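You operate a simulated robot arm through the tools that you are given. There is no shell and no other tool.

The job below is to be done with a simulated robot arm. You get a single attempt, and the scene is never put back.

JOB
Stop the flush and bleed the bubble trap up to the FILL band.
Fine: shut the selector valve, open the bubble valve, ease the vent knob; shut knob and valve again; let none run over.
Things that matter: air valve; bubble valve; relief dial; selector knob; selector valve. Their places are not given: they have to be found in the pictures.

Only the result counts: the job must be done as asked and must still hold three seconds after the hand-in. Knocking over, shifting, dropping, spilling or breaking anything else fails it.

ROBOT AND FRAMES
A 7-joint arm with a two-finger parallel gripper, fixed in place. Base frame: the origin is at the foot of the arm, x ahead of it, y to its left, z up. Lengths are in cm, angles in rad, forces in N, time in s.
With the tool pointing down near the work surface it reaches from about 38 to 80 cm from the base axis. Its first joint turns from -2.496 to 2.496 rad. Payload 3 kg.
The tool frame sits at the grasp point between the pads (the TCP): z along the fingers, y along the line on which they close. The tips reach 3 cm beyond it. The gripper opens to 11 cm. The fingers are 2 cm wide and 1 cm thick; the gripper's body (4.8 by 11.2 cm) begins 5.5 cm behind the TCP.
Orientation is that of the tool frame in the base frame, as a unit quaternion [w, x, y, z]. With the fingers straight down and closing along the base's y, the tool's x points along the base's -x, its y along +y and its z along -z.

CONTROLS
- The arm moves only by the tool play_rows. Its argument "motion" is a list of rows, each a list of 3 entries, a list of its own where there are three numbers: the shift along the base's x, y, z in cm, then the turn, a rotation vector about the base's x, y, z in degrees, then the opening in per cent of the stroke, from 0 (shut) to 100 (fully open). In form: [[[x, y, z], [ax, ay, az], jaw], ...]. A call has 1 to 20 rows; each row shifts and turns the commanded pose from where the row before left it. Rows are played at 5 a second. More than 5 cm and 0.15 rad between two rows, or a gripper value outside its range, and nothing of the call is played. Where a pose cannot be reached the arm comes as near as it can. A force on the tool above 70 N (or 10 N above the force at the start of the call, whichever is more), or a blocked arm, ends the call early, and 0.2 s more pass. Each finger travels about 15.3 cm/s and halts on what it meets, pressing with about 29 N; the grip force reading is that of the motor and also rises with nothing between the fingers. The clock runs only during rows and for 0.2 s after the last one: add rows that do not move to give the fingers time. The reply holds the time, the measured pose of the TCP, the force on the tool along the base axes, the opening and the grip force, in the units named above and with some noise, with the torque about the TCP (base axes, N m) and any sound that the robot's microphone picked up, and new pictures: "views" is both (left out), scene, wrist or none.
- Cameras (640 x 400 px; columns grow to the right, rows downward): "scene" is fixed at [5.38, -63.72, 159.54]; the picture's right is [0.87, -0.49, 0.00], its down [-0.13, -0.22, -0.97] and it looks along [0.48, 0.84, -0.26] (base axes); focal length 328 px, centre (320, 200). "wrist" rides on the gripper at [7.2, 1.7, -10.3] in the tool frame; the picture's right is [-0.23, 0.97, 0.00], its down [-0.76, -0.18, -0.62] and it looks along [-0.61, -0.14, 0.78] (tool axes); focal length 222 px, centre (320, 200).
- move_column(by): slides the trunk up (or, below 0, down) by that many cm; the arm rides with it, the base frame stays. It gives what a move gives, with no picture.
- pixel_to_xyz(camera, pixels): for up to 12 pixels [column, row] of the newest picture of that camera ("zoom" is the newest enlarged one), the place [x, y, z] in the base frame of the surface seen there, good to about 0.2 cm, but the place of the scene camera against the robot may be out by one fixed shift of up to 1.8 cm in any direction. The clock stands still meanwhile.
- inspect(camera, box): a new picture of the part [left, top, right, bottom] of that camera's present view, enlarged. The clock stands still meanwhile.
- finish_job(): hands the job in; it is judged then, once.

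Leave the gripper open and the arm clear of the work at the hand-in unless told otherwise.

The tools are called after ">>>" by a JSON object that holds its "op" and its "data". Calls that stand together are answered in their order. play_rows: Moves the arm, as the interface text tells. Its arguments: {"type":"object","properties":{"motion":{"type":"array","items":{"type":"array"}},"views":{"type":"string","enum":["both","scene","wrist","none"]}},"required":["motion"]} The other tools are called the same way: move_column (by) slides the trunk up or down; pixel_to_xyz (camera, pixels) gives the place of the surface under pixels of a picture; inspect (camera, box) takes an enlarged picture of a part of a camera's view; finish_job () hands the job in.

At the start:

```text
t: 0.0
tool_pos: [40.89, 1.86, 151.18]
tool_rot: [0.001, 0.0, 1.0, 0.0]
wrist_force: [0.4, -0.5, -0.4]
ft_torque: [0.03, 0.0, 0.01]
gripper_width: 11.0
grasp_force: 0.1
trunk travel left (down, up): [-47.5, 1.5]
```

scene: 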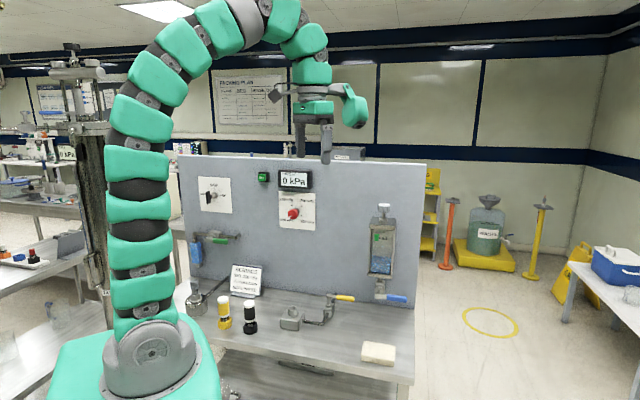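
wrist: 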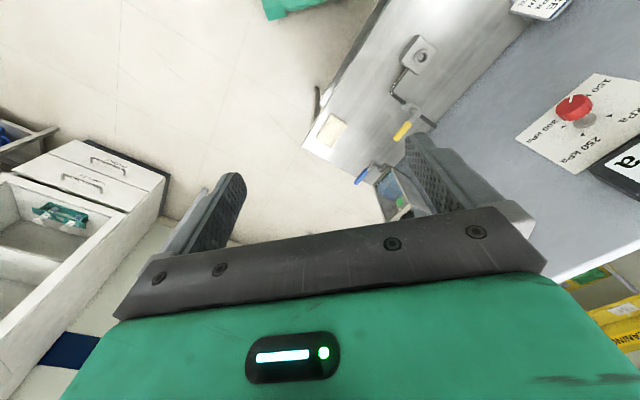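

I see a grey panel with a selector plate at (215,195), a red dial at (293,214), a display reading "0 kPa" and a bubble trap at (382,245). There are levers at (215,238), (345,297) and (392,298). I'll enlarge these parts before moving anything.

>>> {"op": "inspect", "data": {"camera": "scene", "box": [180, 150, 320, 240]}}

>>> {"op": "inspect", "data": {"camera": "scene", "box": [340, 190, 440, 320]}}

>>> {"op": "inspect", "data": {"camera": "scene", "box": [170, 220, 370, 350]}}

```text
4.44 times, centred on (250, 195) of scene
```

zoom: 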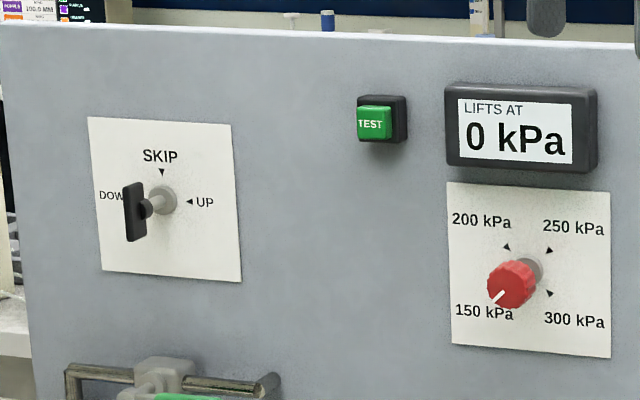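

```text
3.08 times, centred on (390, 255) of scene
```

zoom: 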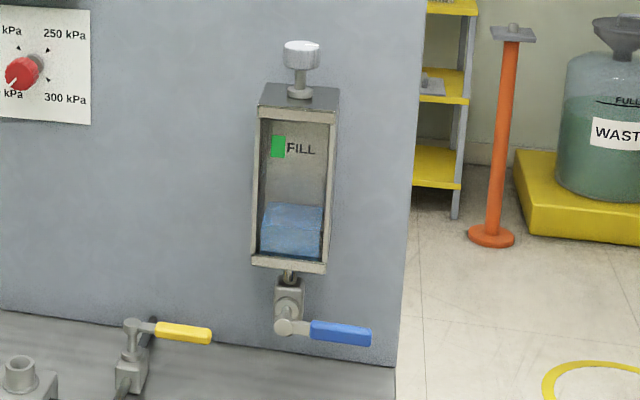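

```text
3.08 times, centred on (270, 285) of scene
```

zoom: 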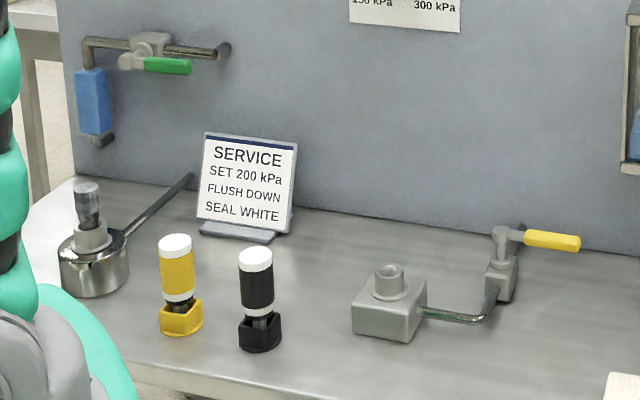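

The blue lever sits crosswise under the trap, so it looks shut. The silver vent knob is on top of the trap. I still need to know which of the green (215,238) and yellow (345,297) levers belongs to the flush line, so I'll zoom in further on both.

>>> {"op": "inspect", "data": {"camera": "scene", "box": [185, 225, 255, 270]}}

>>> {"op": "inspect", "data": {"camera": "scene", "box": [275, 280, 365, 336]}}

>>> {"op": "inspect", "data": {"camera": "scene", "box": [360, 195, 420, 310]}}

>>> {"op": "inspect", "data": {"camera": "wrist", "box": [300, 0, 640, 230]}}

```text
8.89 times, centred on (220, 248) of scene
```

zoom: 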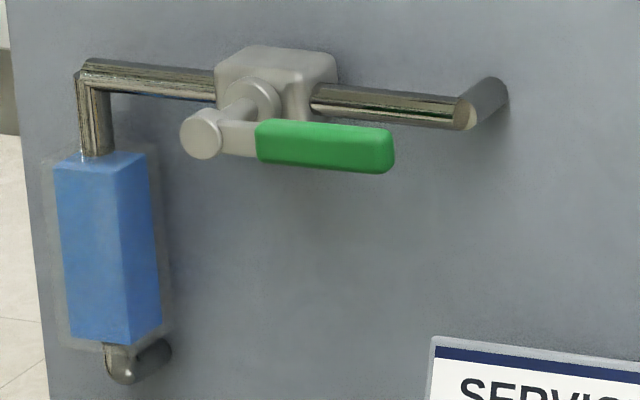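

```text
7.11 times, centred on (320, 308) of scene
```

zoom: 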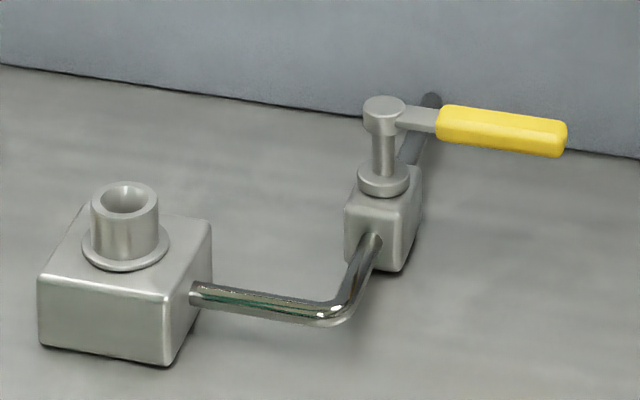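

```text
3.48 times, centred on (390, 252) of scene
```

zoom: 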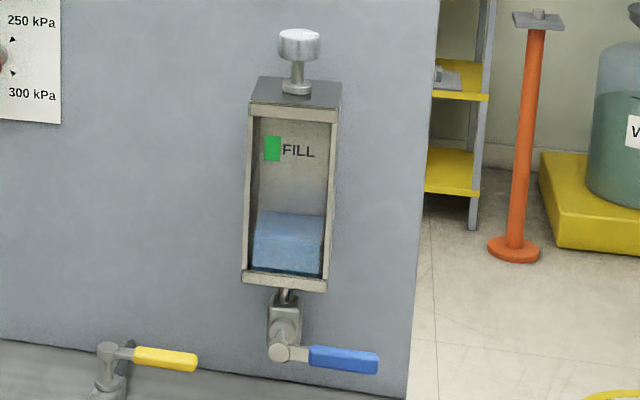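

```text
1.74 times, centred on (470, 115) of wrist
```

zoom: 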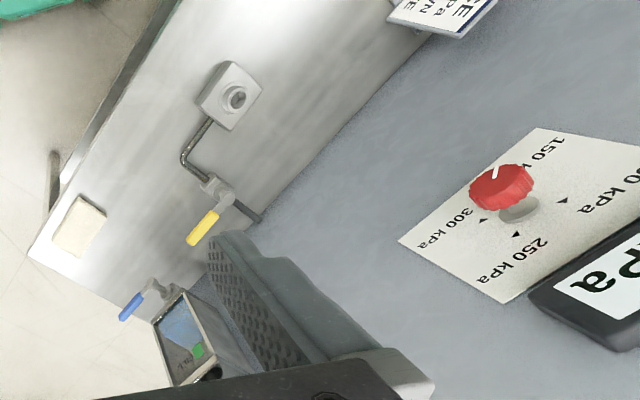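

My reading of the valves:
- **Green lever** lies along its pipe below the selector plate, next to a sight glass full of blue liquid. It is open, so it is the selector valve running the flush.
- **Yellow lever** is crosswise on the bench charging line. It is the air valve, shut, and I'll leave it alone.
- **Blue lever** is the bubble valve, shut.

Next I'll take 3-D positions. In the newest zoom of the wrist view only some of these show, so I'll use the scene camera.

>>> {"op": "pixel_to_xyz", "data": {"camera": "scene", "pixels": [[207, 240], [216, 240], [228, 242], [215, 233], [260, 210], [340, 220], [330, 270], [196, 252], [222, 262], [200, 234], [240, 236], [213, 236]]}}

>>> {"op": "pixel_to_xyz", "data": {"camera": "scene", "pixels": [[384, 206], [384, 209], [383, 215], [372, 219], [395, 222], [380, 297], [388, 298], [404, 299], [380, 290], [370, 274], [395, 277], [293, 214]]}}

>>> {"op": "inspect", "data": {"camera": "scene", "box": [365, 195, 405, 225]}}

```text
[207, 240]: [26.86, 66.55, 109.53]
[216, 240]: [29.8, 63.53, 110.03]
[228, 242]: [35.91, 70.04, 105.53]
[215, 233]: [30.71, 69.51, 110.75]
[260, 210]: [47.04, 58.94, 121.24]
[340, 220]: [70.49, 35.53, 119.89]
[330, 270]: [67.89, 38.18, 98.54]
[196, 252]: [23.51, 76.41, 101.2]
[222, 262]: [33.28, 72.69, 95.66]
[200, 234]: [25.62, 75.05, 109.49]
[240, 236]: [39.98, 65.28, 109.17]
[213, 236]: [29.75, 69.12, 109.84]
```

```text
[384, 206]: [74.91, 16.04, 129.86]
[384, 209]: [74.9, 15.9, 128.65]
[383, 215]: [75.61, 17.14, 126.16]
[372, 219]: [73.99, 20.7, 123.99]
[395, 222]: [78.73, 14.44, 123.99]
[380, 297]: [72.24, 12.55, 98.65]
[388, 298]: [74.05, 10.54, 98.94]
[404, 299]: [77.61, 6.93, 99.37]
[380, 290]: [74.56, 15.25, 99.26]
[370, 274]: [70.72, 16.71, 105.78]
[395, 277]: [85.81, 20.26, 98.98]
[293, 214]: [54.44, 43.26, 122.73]
```

```text
13.33 times, centred on (385, 210) of scene
```

zoom: 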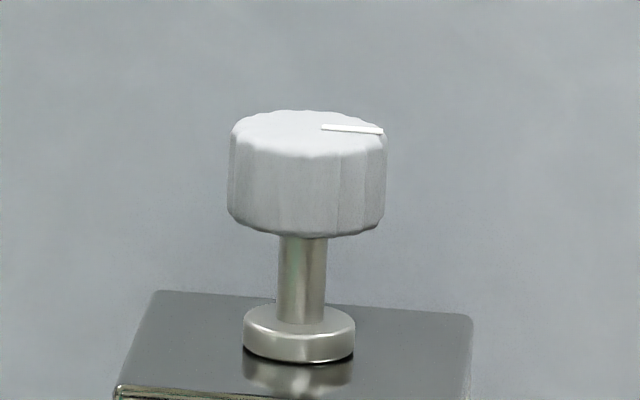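

The panel plane comes out as x+y≈106, so it stands at 45° and its normal points at the robot. To check the scene camera's fixed shift, I'll compare the same features as seen by the wrist camera: red dial face (574,106), panel points and the blue and yellow grips.

>>> {"op": "pixel_to_xyz", "data": {"camera": "wrist", "pixels": [[574, 106], [480, 120], [560, 40], [362, 177], [402, 131], [420, 55], [380, 80], [330, 132], [400, 205], [600, 225], [388, 190], [408, 45]]}}

>>> {"op": "pixel_to_xyz", "data": {"camera": "scene", "pixels": [[292, 213], [345, 297], [290, 312], [320, 345], [378, 353], [150, 350], [400, 170], [190, 165], [250, 340], [293, 179], [408, 300], [200, 293]]}}

>>> {"op": "inspect", "data": {"camera": "wrist", "box": [340, 100, 440, 220]}}

```text
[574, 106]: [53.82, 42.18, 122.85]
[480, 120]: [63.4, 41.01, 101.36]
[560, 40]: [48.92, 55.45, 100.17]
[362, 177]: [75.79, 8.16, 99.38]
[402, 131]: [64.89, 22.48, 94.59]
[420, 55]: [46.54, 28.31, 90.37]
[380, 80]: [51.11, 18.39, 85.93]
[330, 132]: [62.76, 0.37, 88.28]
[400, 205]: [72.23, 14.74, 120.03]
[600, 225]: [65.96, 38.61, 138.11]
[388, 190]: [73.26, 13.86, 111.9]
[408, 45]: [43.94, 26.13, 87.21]
```

```text
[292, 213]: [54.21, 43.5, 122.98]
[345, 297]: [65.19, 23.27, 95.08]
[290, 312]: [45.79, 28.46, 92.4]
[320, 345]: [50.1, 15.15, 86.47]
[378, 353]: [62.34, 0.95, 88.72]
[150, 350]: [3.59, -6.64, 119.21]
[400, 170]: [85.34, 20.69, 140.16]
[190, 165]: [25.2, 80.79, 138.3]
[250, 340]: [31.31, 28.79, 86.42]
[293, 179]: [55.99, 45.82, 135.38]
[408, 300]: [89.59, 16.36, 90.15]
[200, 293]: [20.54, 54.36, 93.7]
```

```text
3.33 times, centred on (390, 160) of wrist
```

zoom: 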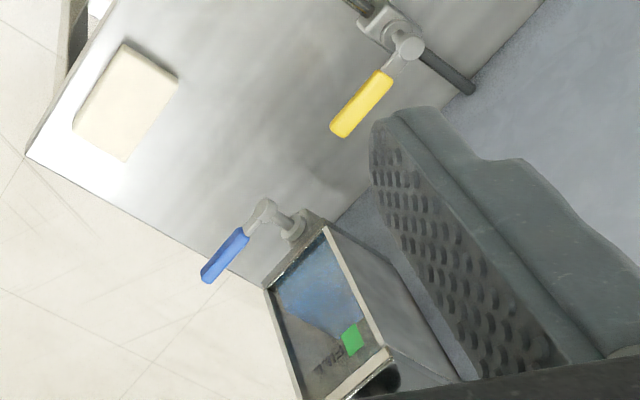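

Comparing the two cameras, the scene camera reads about 1.15 cm too deep and 0.5 cm too high. The true panel is then x+y≈104.4 and the green hub is near (26.5, 65.3, 109).

I'll shut the green selector valve first, using the closed fingers as a peg. First I swing toward it above all the equipment, tilting the tool to 60° from vertical and closing the jaw.

>>> {"op": "play_rows", "data": {"motion": [[[-1.5, 3.7, 0], [0, -8.5, 0], 60], [[-1.5, 3.7, 0], [0, -8.5, 0], 0], [[-1.5, 3.7, 0], [0, -8.5, 0], 0], [[-1.5, 3.7, 0], [0, -8.5, 0], 0], [[-1.5, 3.7, 0], [0, -8.5, 0], 0], [[-1.5, 3.7, 0], [0, -8.5, 0], 0], [[-1.5, 3.7, 0], [0, -8.5, 0], 0]]}}

```text
t: 1.6
tool_pos: [30.47, 27.8, 151.28]
tool_rot: [0.497, 0.0, 0.868, 0.001]
wrist_force: [0.7, 0.1, -0.5]
ft_torque: [0.02, 0.03, 0.02]
gripper_width: 0.0
grasp_force: 28.8
trunk travel left (down, up): [-47.5, 1.5]
```

scene: 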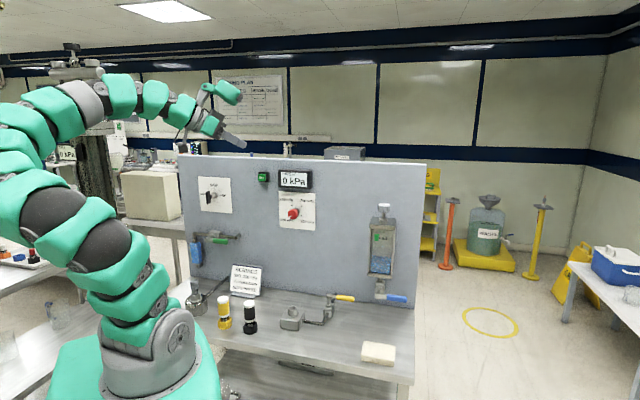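
wrist: 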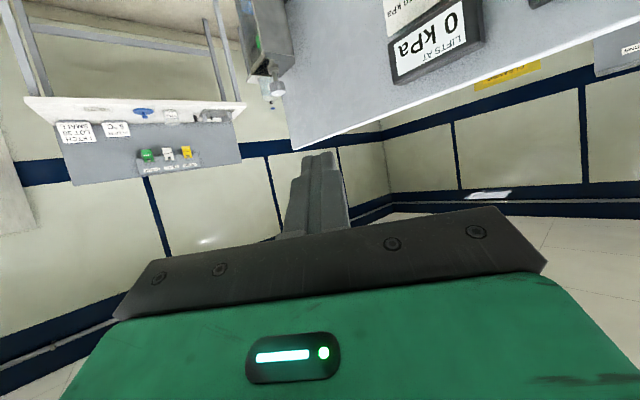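

The motion tracks well and the jaw is shut. Now I'll yaw 45° so the tool faces the panel, and move to a point in front of the selector area, still well off the panel.

>>> {"op": "play_rows", "data": {"motion": [[[-1.67, 3.73, -1.8], [0, 0, 7.5], 0], [[-1.67, 3.73, -1.8], [0, 0, 7.5], 0], [[-1.67, 3.73, -1.8], [0, 0, 7.5], 0], [[-1.67, 3.73, -1.8], [0, 0, 7.5], 0], [[-1.67, 3.73, -1.8], [0, 0, 7.5], 0], [[-1.67, 3.73, -1.8], [0, 0, 7.5], 0]]}}

```text
t: 3.0
tool_pos: [20.38, 50.24, 140.42]
tool_rot: [0.457, -0.334, 0.802, 0.19]
wrist_force: [0.4, -0.4, 0.2]
ft_torque: [0.0, -0.04, -0.02]
gripper_width: 0.0
grasp_force: 28.7
trunk travel left (down, up): [-47.5, 1.5]
```

scene: 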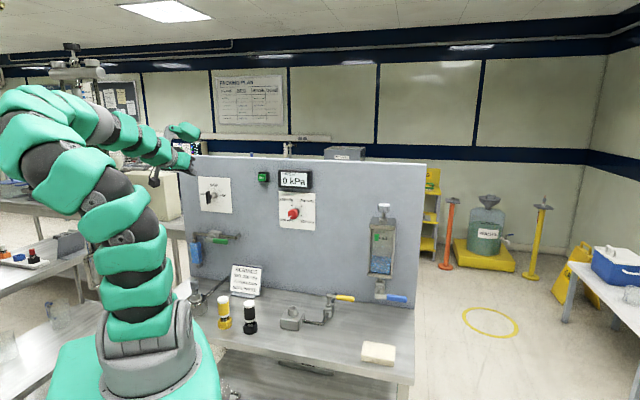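
wrist: 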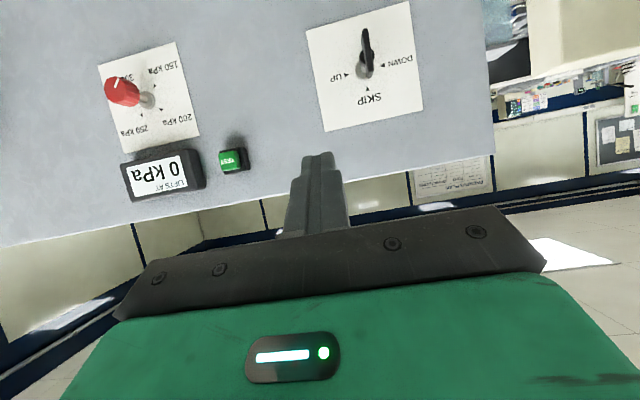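

The tool faces the panel squarely and the selector knob points to DOWN. I'll lower the tool in front of the panel, keeping the distance, so the wrist camera sees the green valve.

>>> {"op": "play_rows", "data": {"motion": [[[0, 0, -4], [0, 0, 0], 0], [[0, 0, -4], [0, 0, 0], 0], [[0, 0, -4], [0, 0, 0], 0], [[0, 0, -4], [0, 0, 0], 0], [[0, 0, -4], [0, 0, 0], 0], [[0, 0, -2], [0, 0, 0], 0], [[0, 0, 0], [0, 0, 0], 0]]}}

```text
t: 4.6
tool_pos: [20.28, 50.22, 118.47]
tool_rot: [0.459, -0.331, 0.802, 0.19]
wrist_force: [0.0, 0.0, -1.0]
ft_torque: [0.02, 0.04, -0.02]
gripper_width: 0.0
grasp_force: 28.9
trunk travel left (down, up): [-47.5, 1.5]
```

scene: 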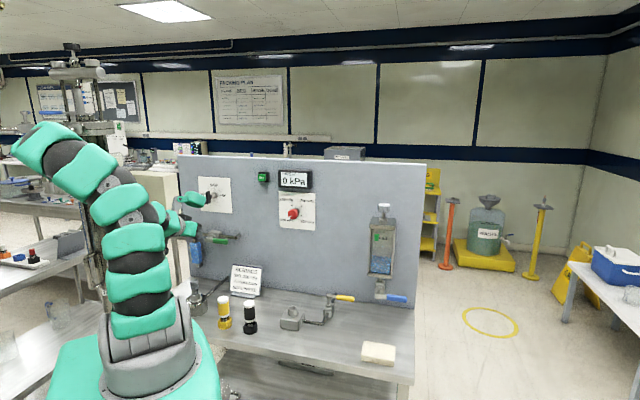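
wrist: 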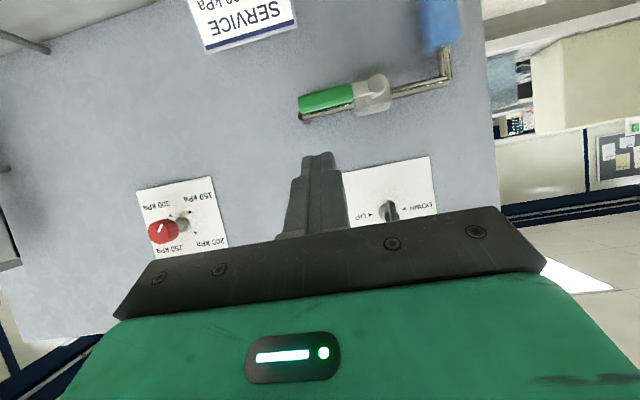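

The wrist camera now sees the green lever at about (325,97) and its hub at (375,93). I'll measure the lever from this view.

>>> {"op": "inspect", "data": {"camera": "wrist", "box": [280, 0, 480, 125]}}

>>> {"op": "pixel_to_xyz", "data": {"camera": "wrist", "pixels": [[303, 104], [315, 98], [325, 97], [345, 94], [378, 84], [376, 90], [370, 97], [325, 90], [325, 105], [440, 30], [405, 92], [260, 110]]}}

```text
3.20 times, centred on (380, 62) of wrist
```

zoom: 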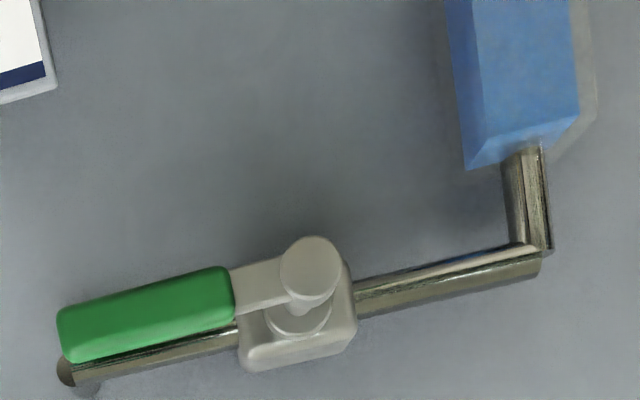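

```text
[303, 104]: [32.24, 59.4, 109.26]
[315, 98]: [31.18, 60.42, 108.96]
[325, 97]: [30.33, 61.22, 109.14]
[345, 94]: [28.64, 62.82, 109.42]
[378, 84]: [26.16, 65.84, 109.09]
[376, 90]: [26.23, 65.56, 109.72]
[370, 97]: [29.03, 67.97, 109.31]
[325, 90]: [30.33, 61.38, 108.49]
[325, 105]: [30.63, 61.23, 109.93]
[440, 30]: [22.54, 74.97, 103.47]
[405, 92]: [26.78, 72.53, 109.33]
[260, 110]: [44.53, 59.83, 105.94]
```

Measured in panel coordinates (s along the panel to the right, d depth):
- The green lever hub is at s≈-28, d≈65, z≈109.2.
- The grip ends at s≈-19, with its top at z≈110.

I'll advance the closed fingers to hover just above the lever, about 7 cm out from the hub.

>>> {"op": "play_rows", "data": {"motion": [[[2.55, 2.55, -0.9], [0, 0, 0], 0], [[2.55, 2.55, -0.9], [0, 0, 0], 0], [[2.55, 2.55, -0.9], [0, 0, 0], 0], [[2.5, 2.5, -0.9], [0, 0, 0], 0], [[0, 0, 0], [0, 0, 0], 0]]}}

>>> {"op": "inspect", "data": {"camera": "wrist", "box": [200, 0, 460, 200]}}

```text
t: 5.8
tool_pos: [30.54, 60.35, 114.81]
tool_rot: [0.458, -0.333, 0.802, 0.19]
wrist_force: [-0.4, -0.3, -0.4]
ft_torque: [-0.02, 0.01, -0.05]
gripper_width: 0.01
grasp_force: 28.8
trunk travel left (down, up): [-47.5, 1.5]
```

scene: 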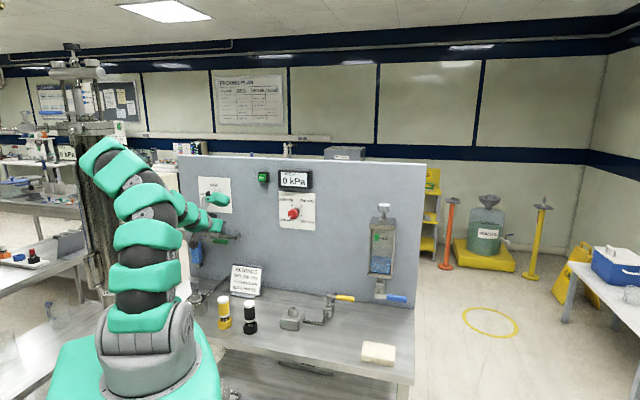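
wrist: 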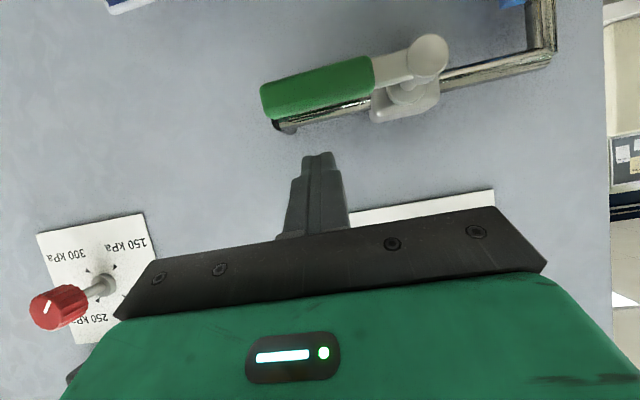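

```text
2.00 times, centred on (330, 100) of wrist
```

zoom: 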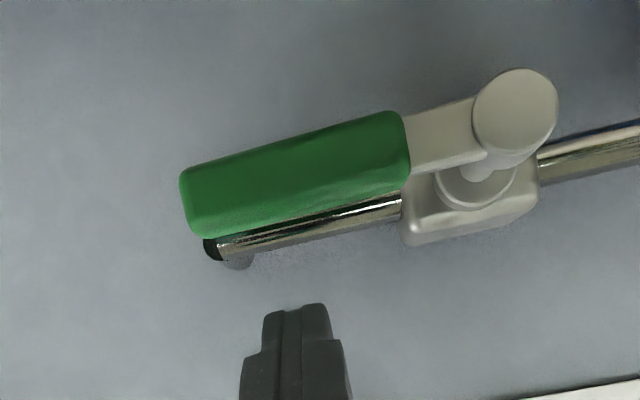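

The peg sits just above the lever, about 2.4 cm away. I'll press down slowly in small steps and watch the force to find out whether it turns this way.

>>> {"op": "play_rows", "data": {"motion": [[[0, 0, -1], [0, 0, 0], 0], [[0, 0, -0.8], [0, 0, 0], 0], [[0, 0, -0.5], [0, 0, 0], 0], [[0, 0, -0.5], [0, 0, 0], 0], [[0, 0, -0.5], [0, 0, 0], 0], [[0, 0, 0], [0, 0, 0], 0]]}}

```text
t: 7.2
tool_pos: [30.59, 60.41, 112.02]
tool_rot: [0.461, -0.331, 0.8, 0.194]
wrist_force: [16.8, 11.1, 55.9]
ft_torque: [1.35, -0.73, 0.54]
gripper_width: 0.01
grasp_force: 29.5
trunk travel left (down, up): [-47.5, 1.5]
```

scene: 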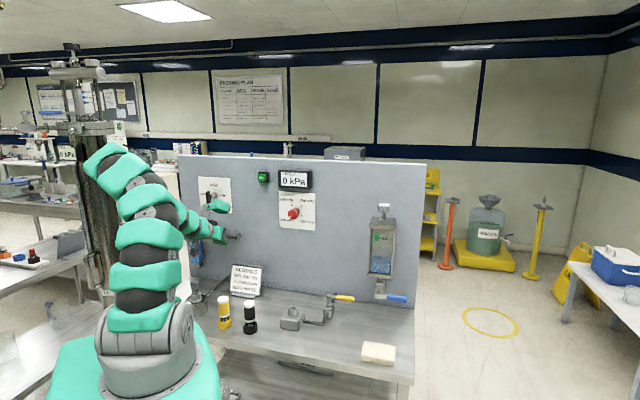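
wrist: 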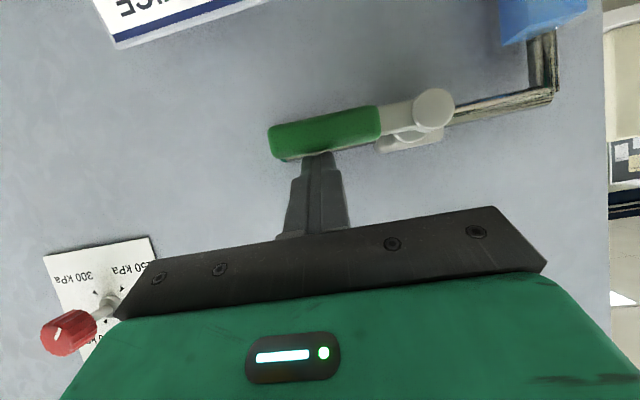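

The reaction was 56 N upward with no turn, so the lever is against its stop in the downward direction and must close upward. I'll back off, go under it and approach from below.

>>> {"op": "play_rows", "data": {"motion": [[[0, 0, 1], [0, 0, 0], 0], [[0, 0, 1.2], [0, 0, 0], 0], [[-2.2, -2.2, 0], [0, 0, 0], 0], [[-2.2, -2.2, 0], [0, 0, 0], 0], [[0, 0, -4], [0, 0, 0], 0], [[0, 0, -4.5], [0, 0, 0], 0], [[0, 0, 0], [0, 0, 0], 0]]}}

```text
t: 8.8
tool_pos: [26.09, 55.86, 105.22]
tool_rot: [0.459, -0.332, 0.802, 0.189]
wrist_force: [0.0, -0.1, 0.2]
ft_torque: [-0.01, 0.01, -0.02]
gripper_width: 0.0
grasp_force: 28.9
trunk travel left (down, up): [-47.5, 1.5]
```

scene: 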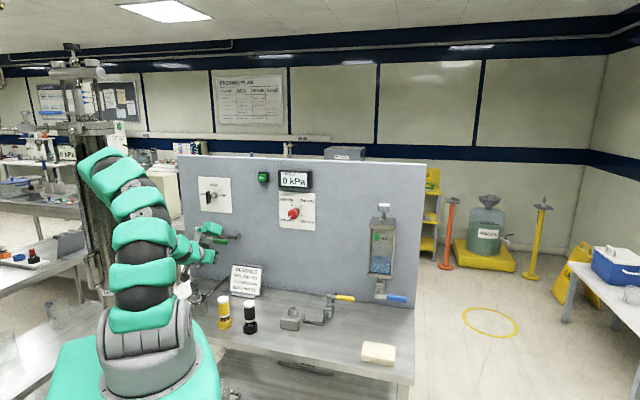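
wrist: 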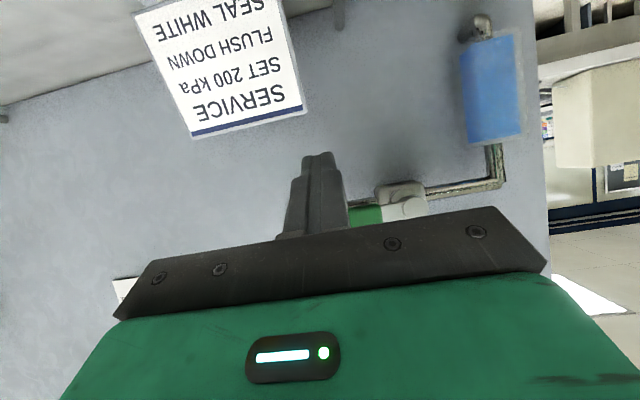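

The peg is now below lever height. Before moving in, I'll check where the service card is so I don't touch it.

>>> {"op": "pixel_to_xyz", "data": {"camera": "wrist", "pixels": [[290, 113], [200, 128], [290, 60], [318, 158], [370, 214], [403, 205], [365, 205], [490, 80], [405, 185]]}}

```text
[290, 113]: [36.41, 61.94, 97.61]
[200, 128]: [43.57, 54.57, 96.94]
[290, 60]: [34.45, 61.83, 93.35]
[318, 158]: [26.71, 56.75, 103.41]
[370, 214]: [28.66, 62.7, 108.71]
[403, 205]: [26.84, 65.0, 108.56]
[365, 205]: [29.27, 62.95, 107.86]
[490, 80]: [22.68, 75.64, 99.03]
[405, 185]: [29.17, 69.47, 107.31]
```

The card tops out at z≈97.7, well below my path. I'll move the peg in under the lever and press upward in small steps.

>>> {"op": "play_rows", "data": {"motion": [[[2.2, 2.2, 0], [0, 0, 0], 0], [[2.2, 2.2, 0], [0, 0, 0], 0], [[0, 0, 1], [0, 0, 0], 0], [[0, 0, 0.6], [0, 0, 0], 0], [[0, 0, 0.6], [0, 0, 0], 0], [[0, 0, 0.6], [0, 0, 0], 0], [[0, 0, 0], [0, 0, 0], 0]]}}

```text
t: 10.4
tool_pos: [30.48, 60.25, 107.98]
tool_rot: [0.459, -0.332, 0.802, 0.19]
wrist_force: [-0.5, -2.1, -1.8]
ft_torque: [-0.05, 0.01, 0.02]
gripper_width: 0.01
grasp_force: 29.2
trunk travel left (down, up): [-47.5, 1.5]
```

scene: 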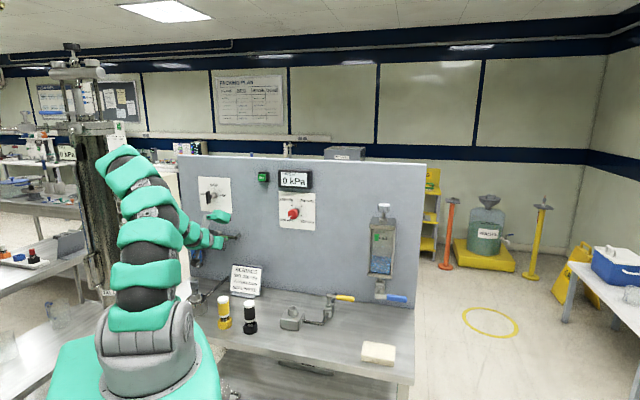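
wrist: 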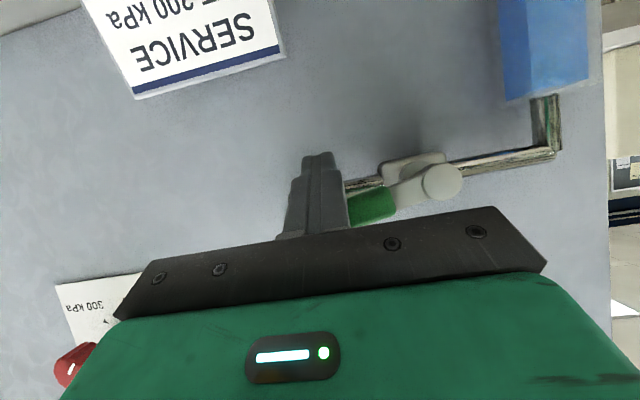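

The reading is only about 2 N and the lever has begun to lift away from the pipe line, so upward is the closing direction. Before following the arc I'll check how low the selector knob hangs, so the hand doesn't touch it.

>>> {"op": "inspect", "data": {"camera": "scene", "box": [185, 170, 255, 260]}}

>>> {"op": "pixel_to_xyz", "data": {"camera": "scene", "pixels": [[208, 192], [208, 196], [208, 200], [210, 195], [214, 195], [209, 203]]}}

```text
4.44 times, centred on (220, 215) of scene
```

zoom: 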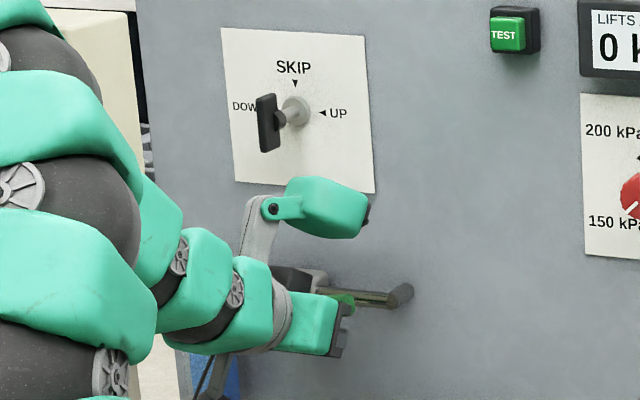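

```text
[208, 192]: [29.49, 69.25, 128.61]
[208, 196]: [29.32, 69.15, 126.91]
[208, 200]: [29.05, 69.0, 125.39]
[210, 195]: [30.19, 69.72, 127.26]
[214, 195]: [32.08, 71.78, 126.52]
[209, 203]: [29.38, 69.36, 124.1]
```

There's a green block on a bracket above the hand, at scene (222,216). I need its position, because it will rise with the hand near the selector knob.

>>> {"op": "pixel_to_xyz", "data": {"camera": "scene", "pixels": [[218, 212], [225, 213], [230, 218], [232, 221], [222, 219], [215, 217], [210, 217], [207, 225], [228, 223], [225, 240], [226, 246], [213, 238]]}}

```text
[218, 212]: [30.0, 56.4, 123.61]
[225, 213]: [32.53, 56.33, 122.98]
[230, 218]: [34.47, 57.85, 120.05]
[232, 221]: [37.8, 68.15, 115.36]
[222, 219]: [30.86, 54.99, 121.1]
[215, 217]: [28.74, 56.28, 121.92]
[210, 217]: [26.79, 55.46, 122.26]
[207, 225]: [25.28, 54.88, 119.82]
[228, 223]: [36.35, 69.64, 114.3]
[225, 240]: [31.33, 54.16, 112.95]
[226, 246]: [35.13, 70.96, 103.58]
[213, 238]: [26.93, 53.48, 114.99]
```

The green block's front stays near d≈64.5, and the selector knob front is at d≈68, so there is about 3 cm of clearance. I'll push the lever up along its arc to roughly 60° in small rows.

>>> {"op": "play_rows", "data": {"motion": [[[-0.05, 0.05, 0.6], [0, 0, 0], 0], [[-0.05, 0.05, 0.55], [0, 0, 0], 0], [[-0.06, 0.06, 0.9], [0, 0, 0], 0], [[-0.06, 0.06, 0.87], [0, 0, 0], 0], [[-0.22, 0.22, 0.85], [0, 0, 0], 0], [[-0.22, 0.22, 0.82], [0, 0, 0], 0], [[-0.36, 0.36, 0.74], [0, 0, 0], 0], [[-0.37, 0.37, 0.7], [0, 0, 0], 0], [[0, 0, 0], [0, 0, 0], 0]]}}

>>> {"op": "inspect", "data": {"camera": "wrist", "box": [240, 80, 480, 230]}}

```text
t: 12.4
tool_pos: [29.06, 61.72, 114.09]
tool_rot: [0.458, -0.332, 0.802, 0.19]
wrist_force: [0.7, -1.3, 0.4]
ft_torque: [0.03, 0.03, -0.03]
gripper_width: 0.01
grasp_force: 28.9
trunk travel left (down, up): [-47.5, 1.5]
```

scene: 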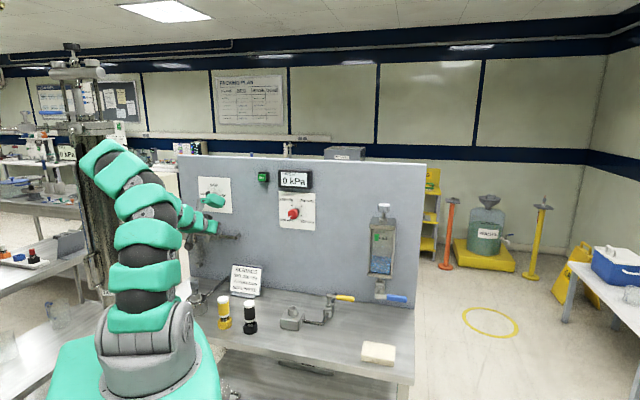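
wrist: 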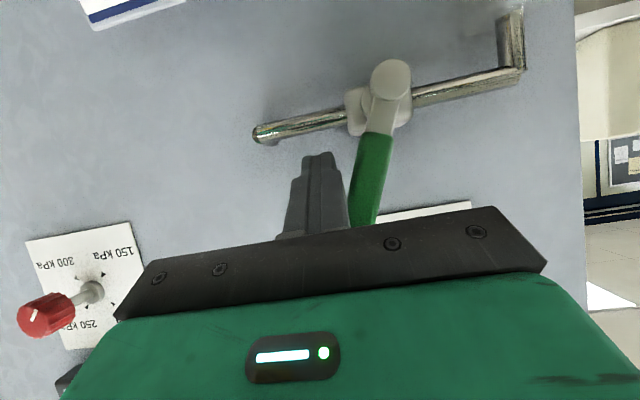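

```text
2.67 times, centred on (360, 155) of wrist
```

zoom: 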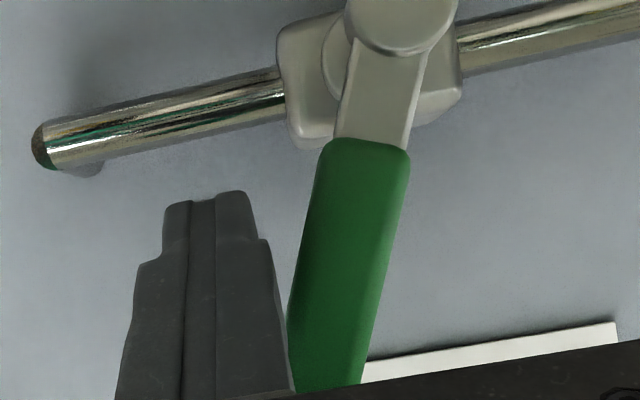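

The lever is up to roughly 70–75° with almost no load. I'll carry on around the arc to the upright stop, watching the force.

>>> {"op": "play_rows", "data": {"motion": [[[-0.48, 0.48, 0.58], [0, 0, 0], 0], [[-0.48, 0.48, 0.55], [0, 0, 0], 0], [[-0.5, 0.5, 0.4], [0, 0, 0], 0], [[-0.4, 0.4, 0.3], [0, 0, 0], 0], [[0, 0, 0], [0, 0, 0], 0]]}}

>>> {"op": "inspect", "data": {"camera": "wrist", "box": [240, 80, 480, 230]}}

```text
t: 13.6
tool_pos: [27.35, 63.65, 115.88]
tool_rot: [0.458, -0.332, 0.802, 0.19]
wrist_force: [3.0, -3.3, -0.2]
ft_torque: [0.0, 0.03, -0.03]
gripper_width: 0.0
grasp_force: 29.6
trunk travel left (down, up): [-47.5, 1.5]
```

scene: 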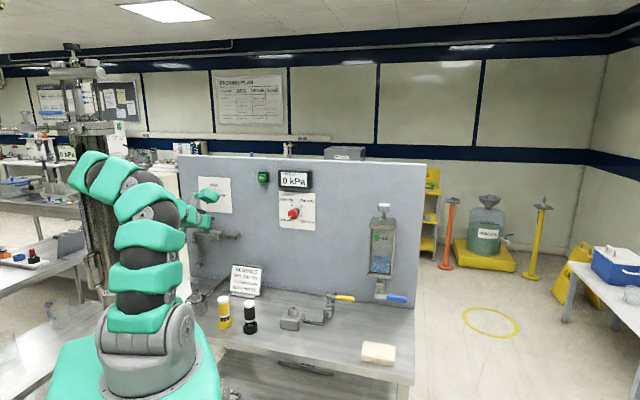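
wrist: 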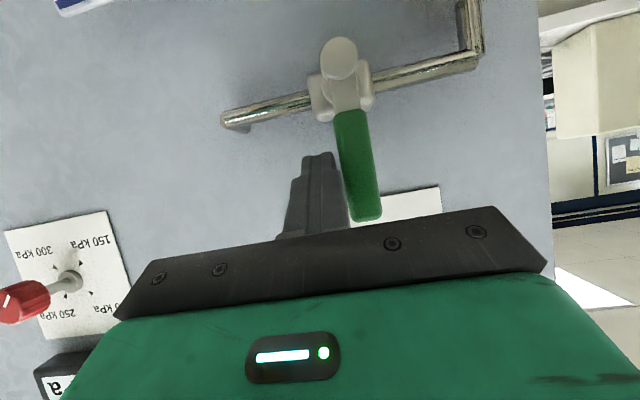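

```text
2.67 times, centred on (360, 155) of wrist
```

zoom: 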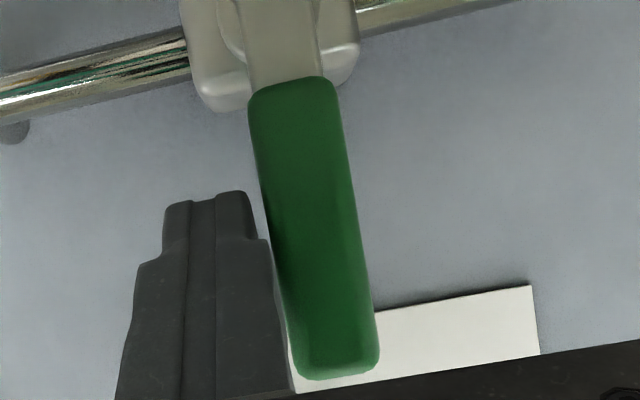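

The lever is nearly perpendicular to its pipe, about 85° by my reading, with only 4–5 N side load. I'll push a little more until it meets its stop.

>>> {"op": "play_rows", "data": {"motion": [[[-0.35, 0.35, 0.1], [0, 0, 0], 0], [[-0.3, 0.3, 0], [0, 0, 0], 0], [[-0.2, 0.2, 0], [0, 0, 0], 0], [[0, 0, 0], [0, 0, 0], 0]]}}

>>> {"op": "inspect", "data": {"camera": "wrist", "box": [240, 20, 480, 230]}}

```text
t: 14.6
tool_pos: [27.1, 63.92, 115.88]
tool_rot: [0.458, -0.328, 0.804, 0.189]
wrist_force: [36.4, -56.3, -7.3]
ft_torque: [0.17, 0.07, -0.09]
gripper_width: 0.0
grasp_force: 28.7
trunk travel left (down, up): [-47.5, 1.5]
```

scene: 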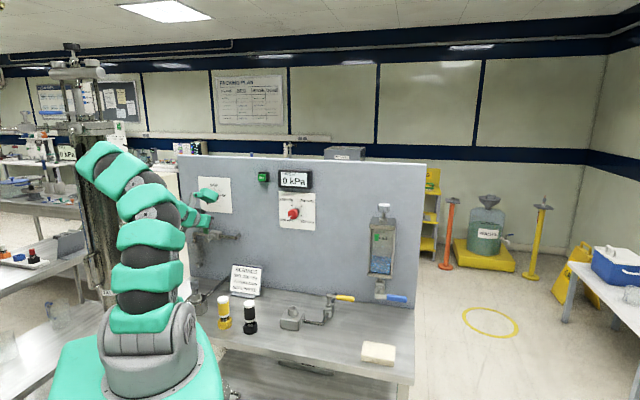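
wrist: 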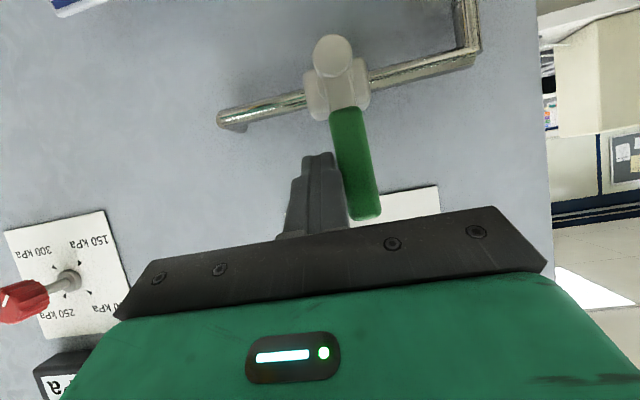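

```text
1.90 times, centred on (360, 125) of wrist
```

zoom: 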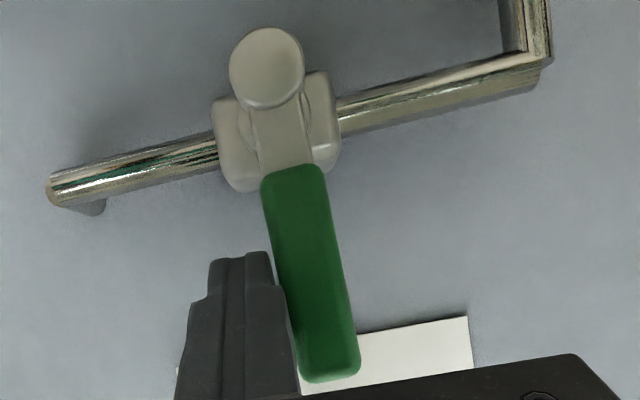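

About 67 N with no further travel, so the lever is at its shut stop, perpendicular to the pipe. I'll ease off sideways, withdraw from the panel and check that it stays put.

>>> {"op": "play_rows", "data": {"motion": [[[0.6, -0.6, 0], [0, 0, 0], 0], [[0.9, -0.9, 0], [0, 0, 0], 0], [[-2.5, -2.5, 0], [0, 0, 0], 0], [[-2.5, -2.5, 0], [0, 0, 0], 0], [[-3.2, -3.2, 0], [0, 0, 0], 0], [[-3.2, -3.2, 0], [0, 0, 0], 0], [[0, 0, 0], [0, 0, 0], 0]]}}

>>> {"op": "inspect", "data": {"camera": "scene", "box": [170, 180, 270, 280]}}

>>> {"op": "inspect", "data": {"camera": "scene", "box": [355, 200, 425, 310]}}

```text
t: 16.2
tool_pos: [16.23, 51.48, 115.83]
tool_rot: [0.459, -0.333, 0.801, 0.191]
wrist_force: [-0.1, -0.6, 0.0]
ft_torque: [0.0, 0.02, -0.03]
gripper_width: 0.0
grasp_force: 28.9
trunk travel left (down, up): [-47.5, 1.5]
```

scene: 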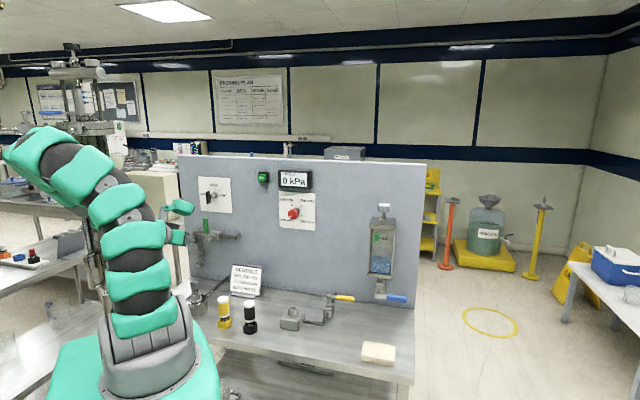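
wrist: 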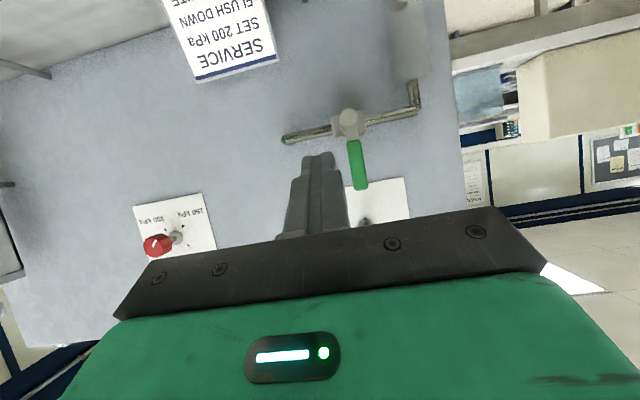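

```text
4.00 times, centred on (220, 230) of scene
```

zoom: 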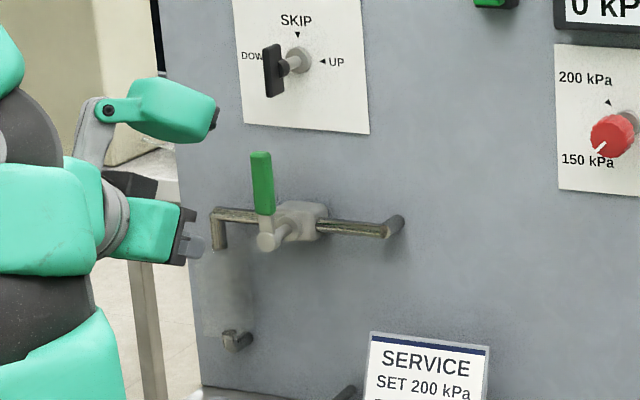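

```text
3.64 times, centred on (390, 255) of scene
```

zoom: 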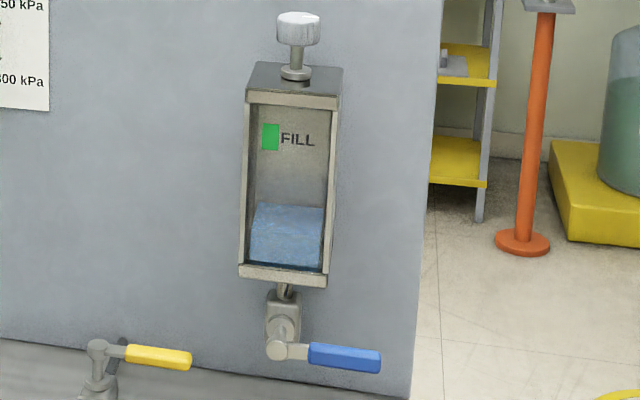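

The sight glass has gone empty and the green lever stays upright, so the flush has stopped. The trap level hasn't changed. Now I'll swing to the right in front of the bubble trap, keeping about 46 cm depth and at z≈118.

>>> {"op": "play_rows", "data": {"motion": [[[2.87, -3.2, 0.4], [0, 0, 0], 0], [[2.87, -3.2, 0.4], [0, 0, 0], 0], [[2.87, -3.2, 0.4], [0, 0, 0], 0], [[2.87, -3.2, 0.4], [0, 0, 0], 0], [[2.87, -3.2, 0.4], [0, 0, 0], 0], [[2.87, -3.2, 0.4], [0, 0, 0], 0], [[2.87, -3.2, 0], [0, 0, 0], 0], [[2.87, -3.2, 0], [0, 0, 0], 0], [[2.87, -3.2, 0], [0, 0, 0], 0], [[2.87, -3.2, 0], [0, 0, 0], 0], [[2.87, -3.2, 0], [0, 0, 0], 0], [[2.87, -3.2, 0], [0, 0, 0], 0], [[2.87, -3.2, 0], [0, 0, 0], 0], [[2.87, -3.2, 0], [0, 0, 0], 0], [[2.5, -3, 0], [0, 0, 0], 0], [[0, 0, 0], [0, 0, 0], 0]]}}

```text
t: 19.6
tool_pos: [38.06, 40.83, 125.43]
tool_rot: [0.457, -0.332, 0.803, 0.189]
wrist_force: [0.4, -1.1, -0.2]
ft_torque: [0.07, 0.04, 0.06]
gripper_width: 0.0
grasp_force: 29.0
out of reach, approached as far as the arm can: row 1, 2, 3, 4, 5, 6, 7, 8, 9, 10, 11, 12, 13, 14, 15
trunk travel left (down, up): [-47.5, 1.5]
```

scene: 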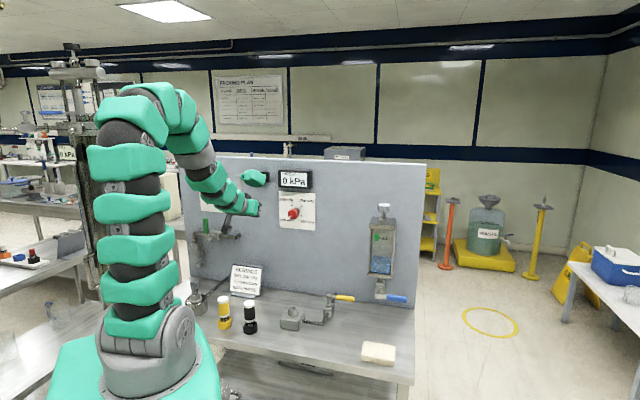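
wrist: 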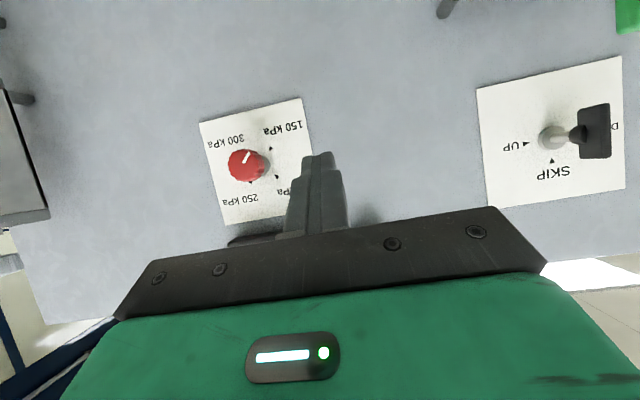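

The straight line passed inside the arm's inner reach, so it stopped short at s≈-2, d≈56, clear of everything. I'll continue to the right parallel to the panel at this depth, which is reachable, and then look again.

>>> {"op": "play_rows", "data": {"motion": [[[0, 0, 0], [0, 0, 0], 0], [[2.0, -2.5, 0], [0, 0, 0], 0], [[3.0, -3.2, 0], [0, 0, 0], 0], [[3.0, -3.2, 0], [0, 0, 0], 0], [[3.0, -3.2, 0], [0, 0, 0], 0], [[3.0, -3.2, 0], [0, 0, 0], 0], [[0, 0, 0], [0, 0, 0], 0]]}}

```text
t: 21.2
tool_pos: [52.51, 25.97, 125.56]
tool_rot: [0.459, -0.331, 0.802, 0.19]
wrist_force: [0.1, 0.4, -0.2]
ft_torque: [0.04, -0.01, 0.01]
gripper_width: 0.0
grasp_force: 28.7
out of reach, approached as far as the arm can: row 2
trunk travel left (down, up): [-47.5, 1.5]
```

scene: 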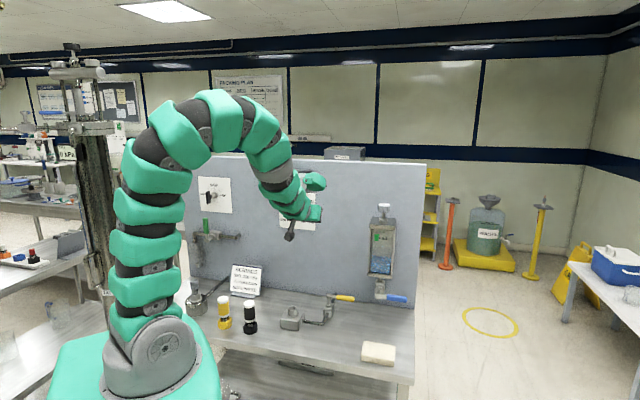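
wrist: 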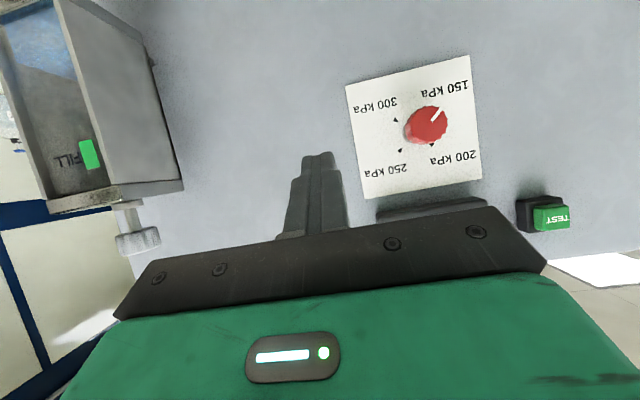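

I'm tracking properly again and the trap and vent knob appear at the left of the wrist view. I'll move back and right to face the bubble valve from about 14 cm away.

>>> {"op": "play_rows", "data": {"motion": [[[1.75, -3.8, -1.5], [0, 0, 0], 0], [[1.75, -3.8, -2], [0, 0, 0], 0], [[1.75, -3.8, -2], [0, 0, 0], 0], [[1.75, -3.8, -2], [0, 0, 0], 0], [[1.75, -3.8, -2], [0, 0, 0], 0], [[1.75, -3.8, -2], [0, 0, 0], 0], [[0, 0, 0], [0, 0, 0], 0]]}}

```text
t: 22.8
tool_pos: [62.09, 4.21, 114.37]
tool_rot: [0.459, -0.332, 0.802, 0.191]
wrist_force: [0.0, -0.9, 0.2]
ft_torque: [-0.02, -0.02, 0.0]
gripper_width: 0.0
grasp_force: 29.1
out of reach, approached as far as the arm can: row 5
trunk travel left (down, up): [-47.5, 1.5]
```

scene: 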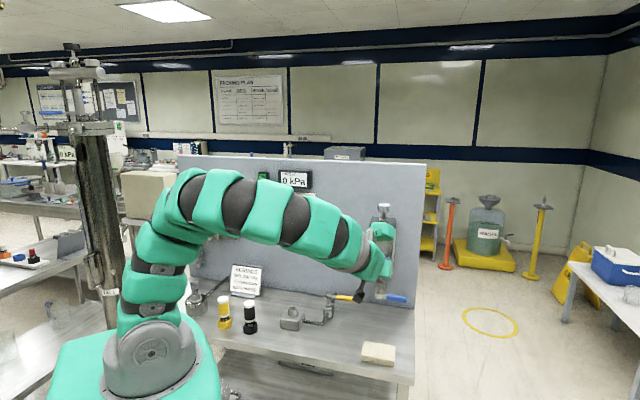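
wrist: 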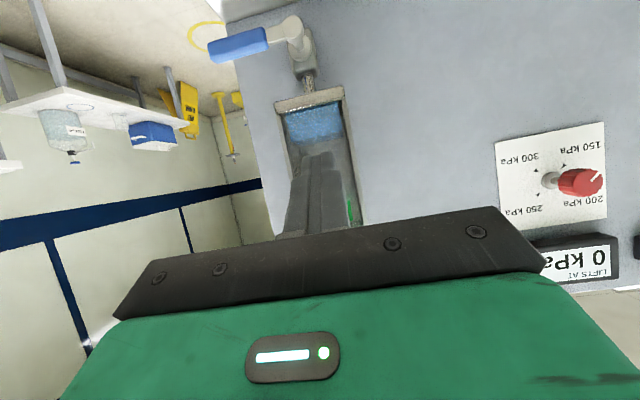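

The wrist camera now sees the blue lever at (240,45), its hub at (297,30) and the trap bottom at (310,105). I'll measure all of them.

>>> {"op": "inspect", "data": {"camera": "wrist", "box": [180, 0, 380, 230]}}

>>> {"op": "pixel_to_xyz", "data": {"camera": "wrist", "pixels": [[215, 48], [230, 44], [255, 38], [240, 32], [240, 52], [291, 24], [292, 28], [303, 55], [278, 106], [340, 94], [310, 99], [307, 85]]}}

```text
1.74 times, centred on (280, 115) of wrist
```

zoom: 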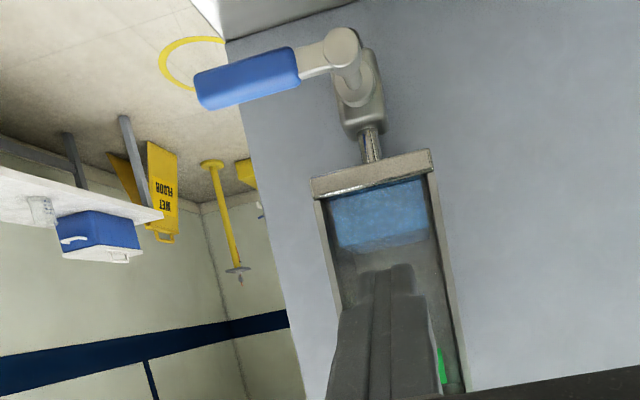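

```text
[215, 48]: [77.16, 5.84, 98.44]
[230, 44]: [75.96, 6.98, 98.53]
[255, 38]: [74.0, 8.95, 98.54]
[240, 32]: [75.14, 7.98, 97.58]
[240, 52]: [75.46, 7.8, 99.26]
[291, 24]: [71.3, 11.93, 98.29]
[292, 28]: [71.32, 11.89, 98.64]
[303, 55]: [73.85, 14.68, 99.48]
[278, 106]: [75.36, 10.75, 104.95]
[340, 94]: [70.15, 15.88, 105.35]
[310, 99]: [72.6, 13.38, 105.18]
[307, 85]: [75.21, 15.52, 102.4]
```

Measured: blue hub at s≈42.0, d≈58.8, z≈98.45. The grip runs out to s≈51 with its top at z≈99.4. The trap front is at d≈60.8, its right edge at s≈46 and its bottom at z≈104.8. I'll come to the right of the trap and hover above the outer half of the blue grip.

>>> {"op": "play_rows", "data": {"motion": [[[2.75, -2.75, -2], [0, 0, 0], 0], [[2.75, -2.75, -2], [0, 0, 0], 0], [[0, 0, -2.5], [0, 0, 0], 0], [[0, 0, -2.2], [0, 0, 0], 0], [[0, 0, 0], [0, 0, 0], 0]]}}

```text
t: 24.0
tool_pos: [67.75, -1.26, 105.61]
tool_rot: [0.459, -0.332, 0.802, 0.191]
wrist_force: [-0.5, -0.7, -0.1]
ft_torque: [-0.01, 0.02, 0.02]
gripper_width: 0.0
grasp_force: 28.8
trunk travel left (down, up): [-47.5, 1.5]
```

scene: 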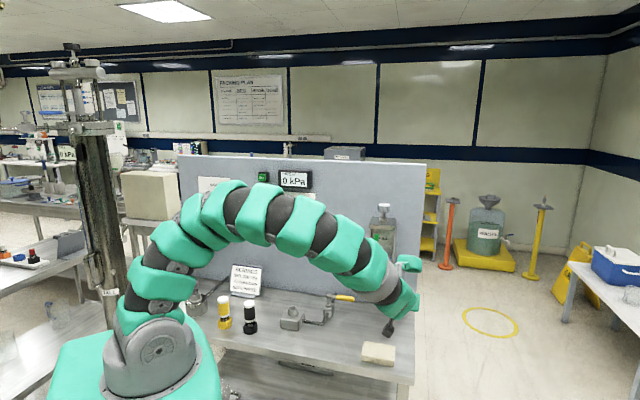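
wrist: 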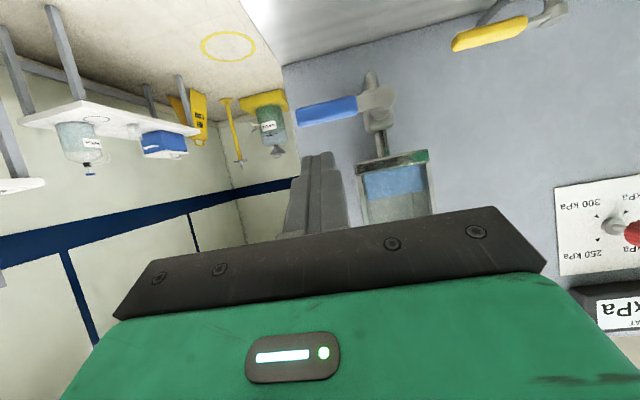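

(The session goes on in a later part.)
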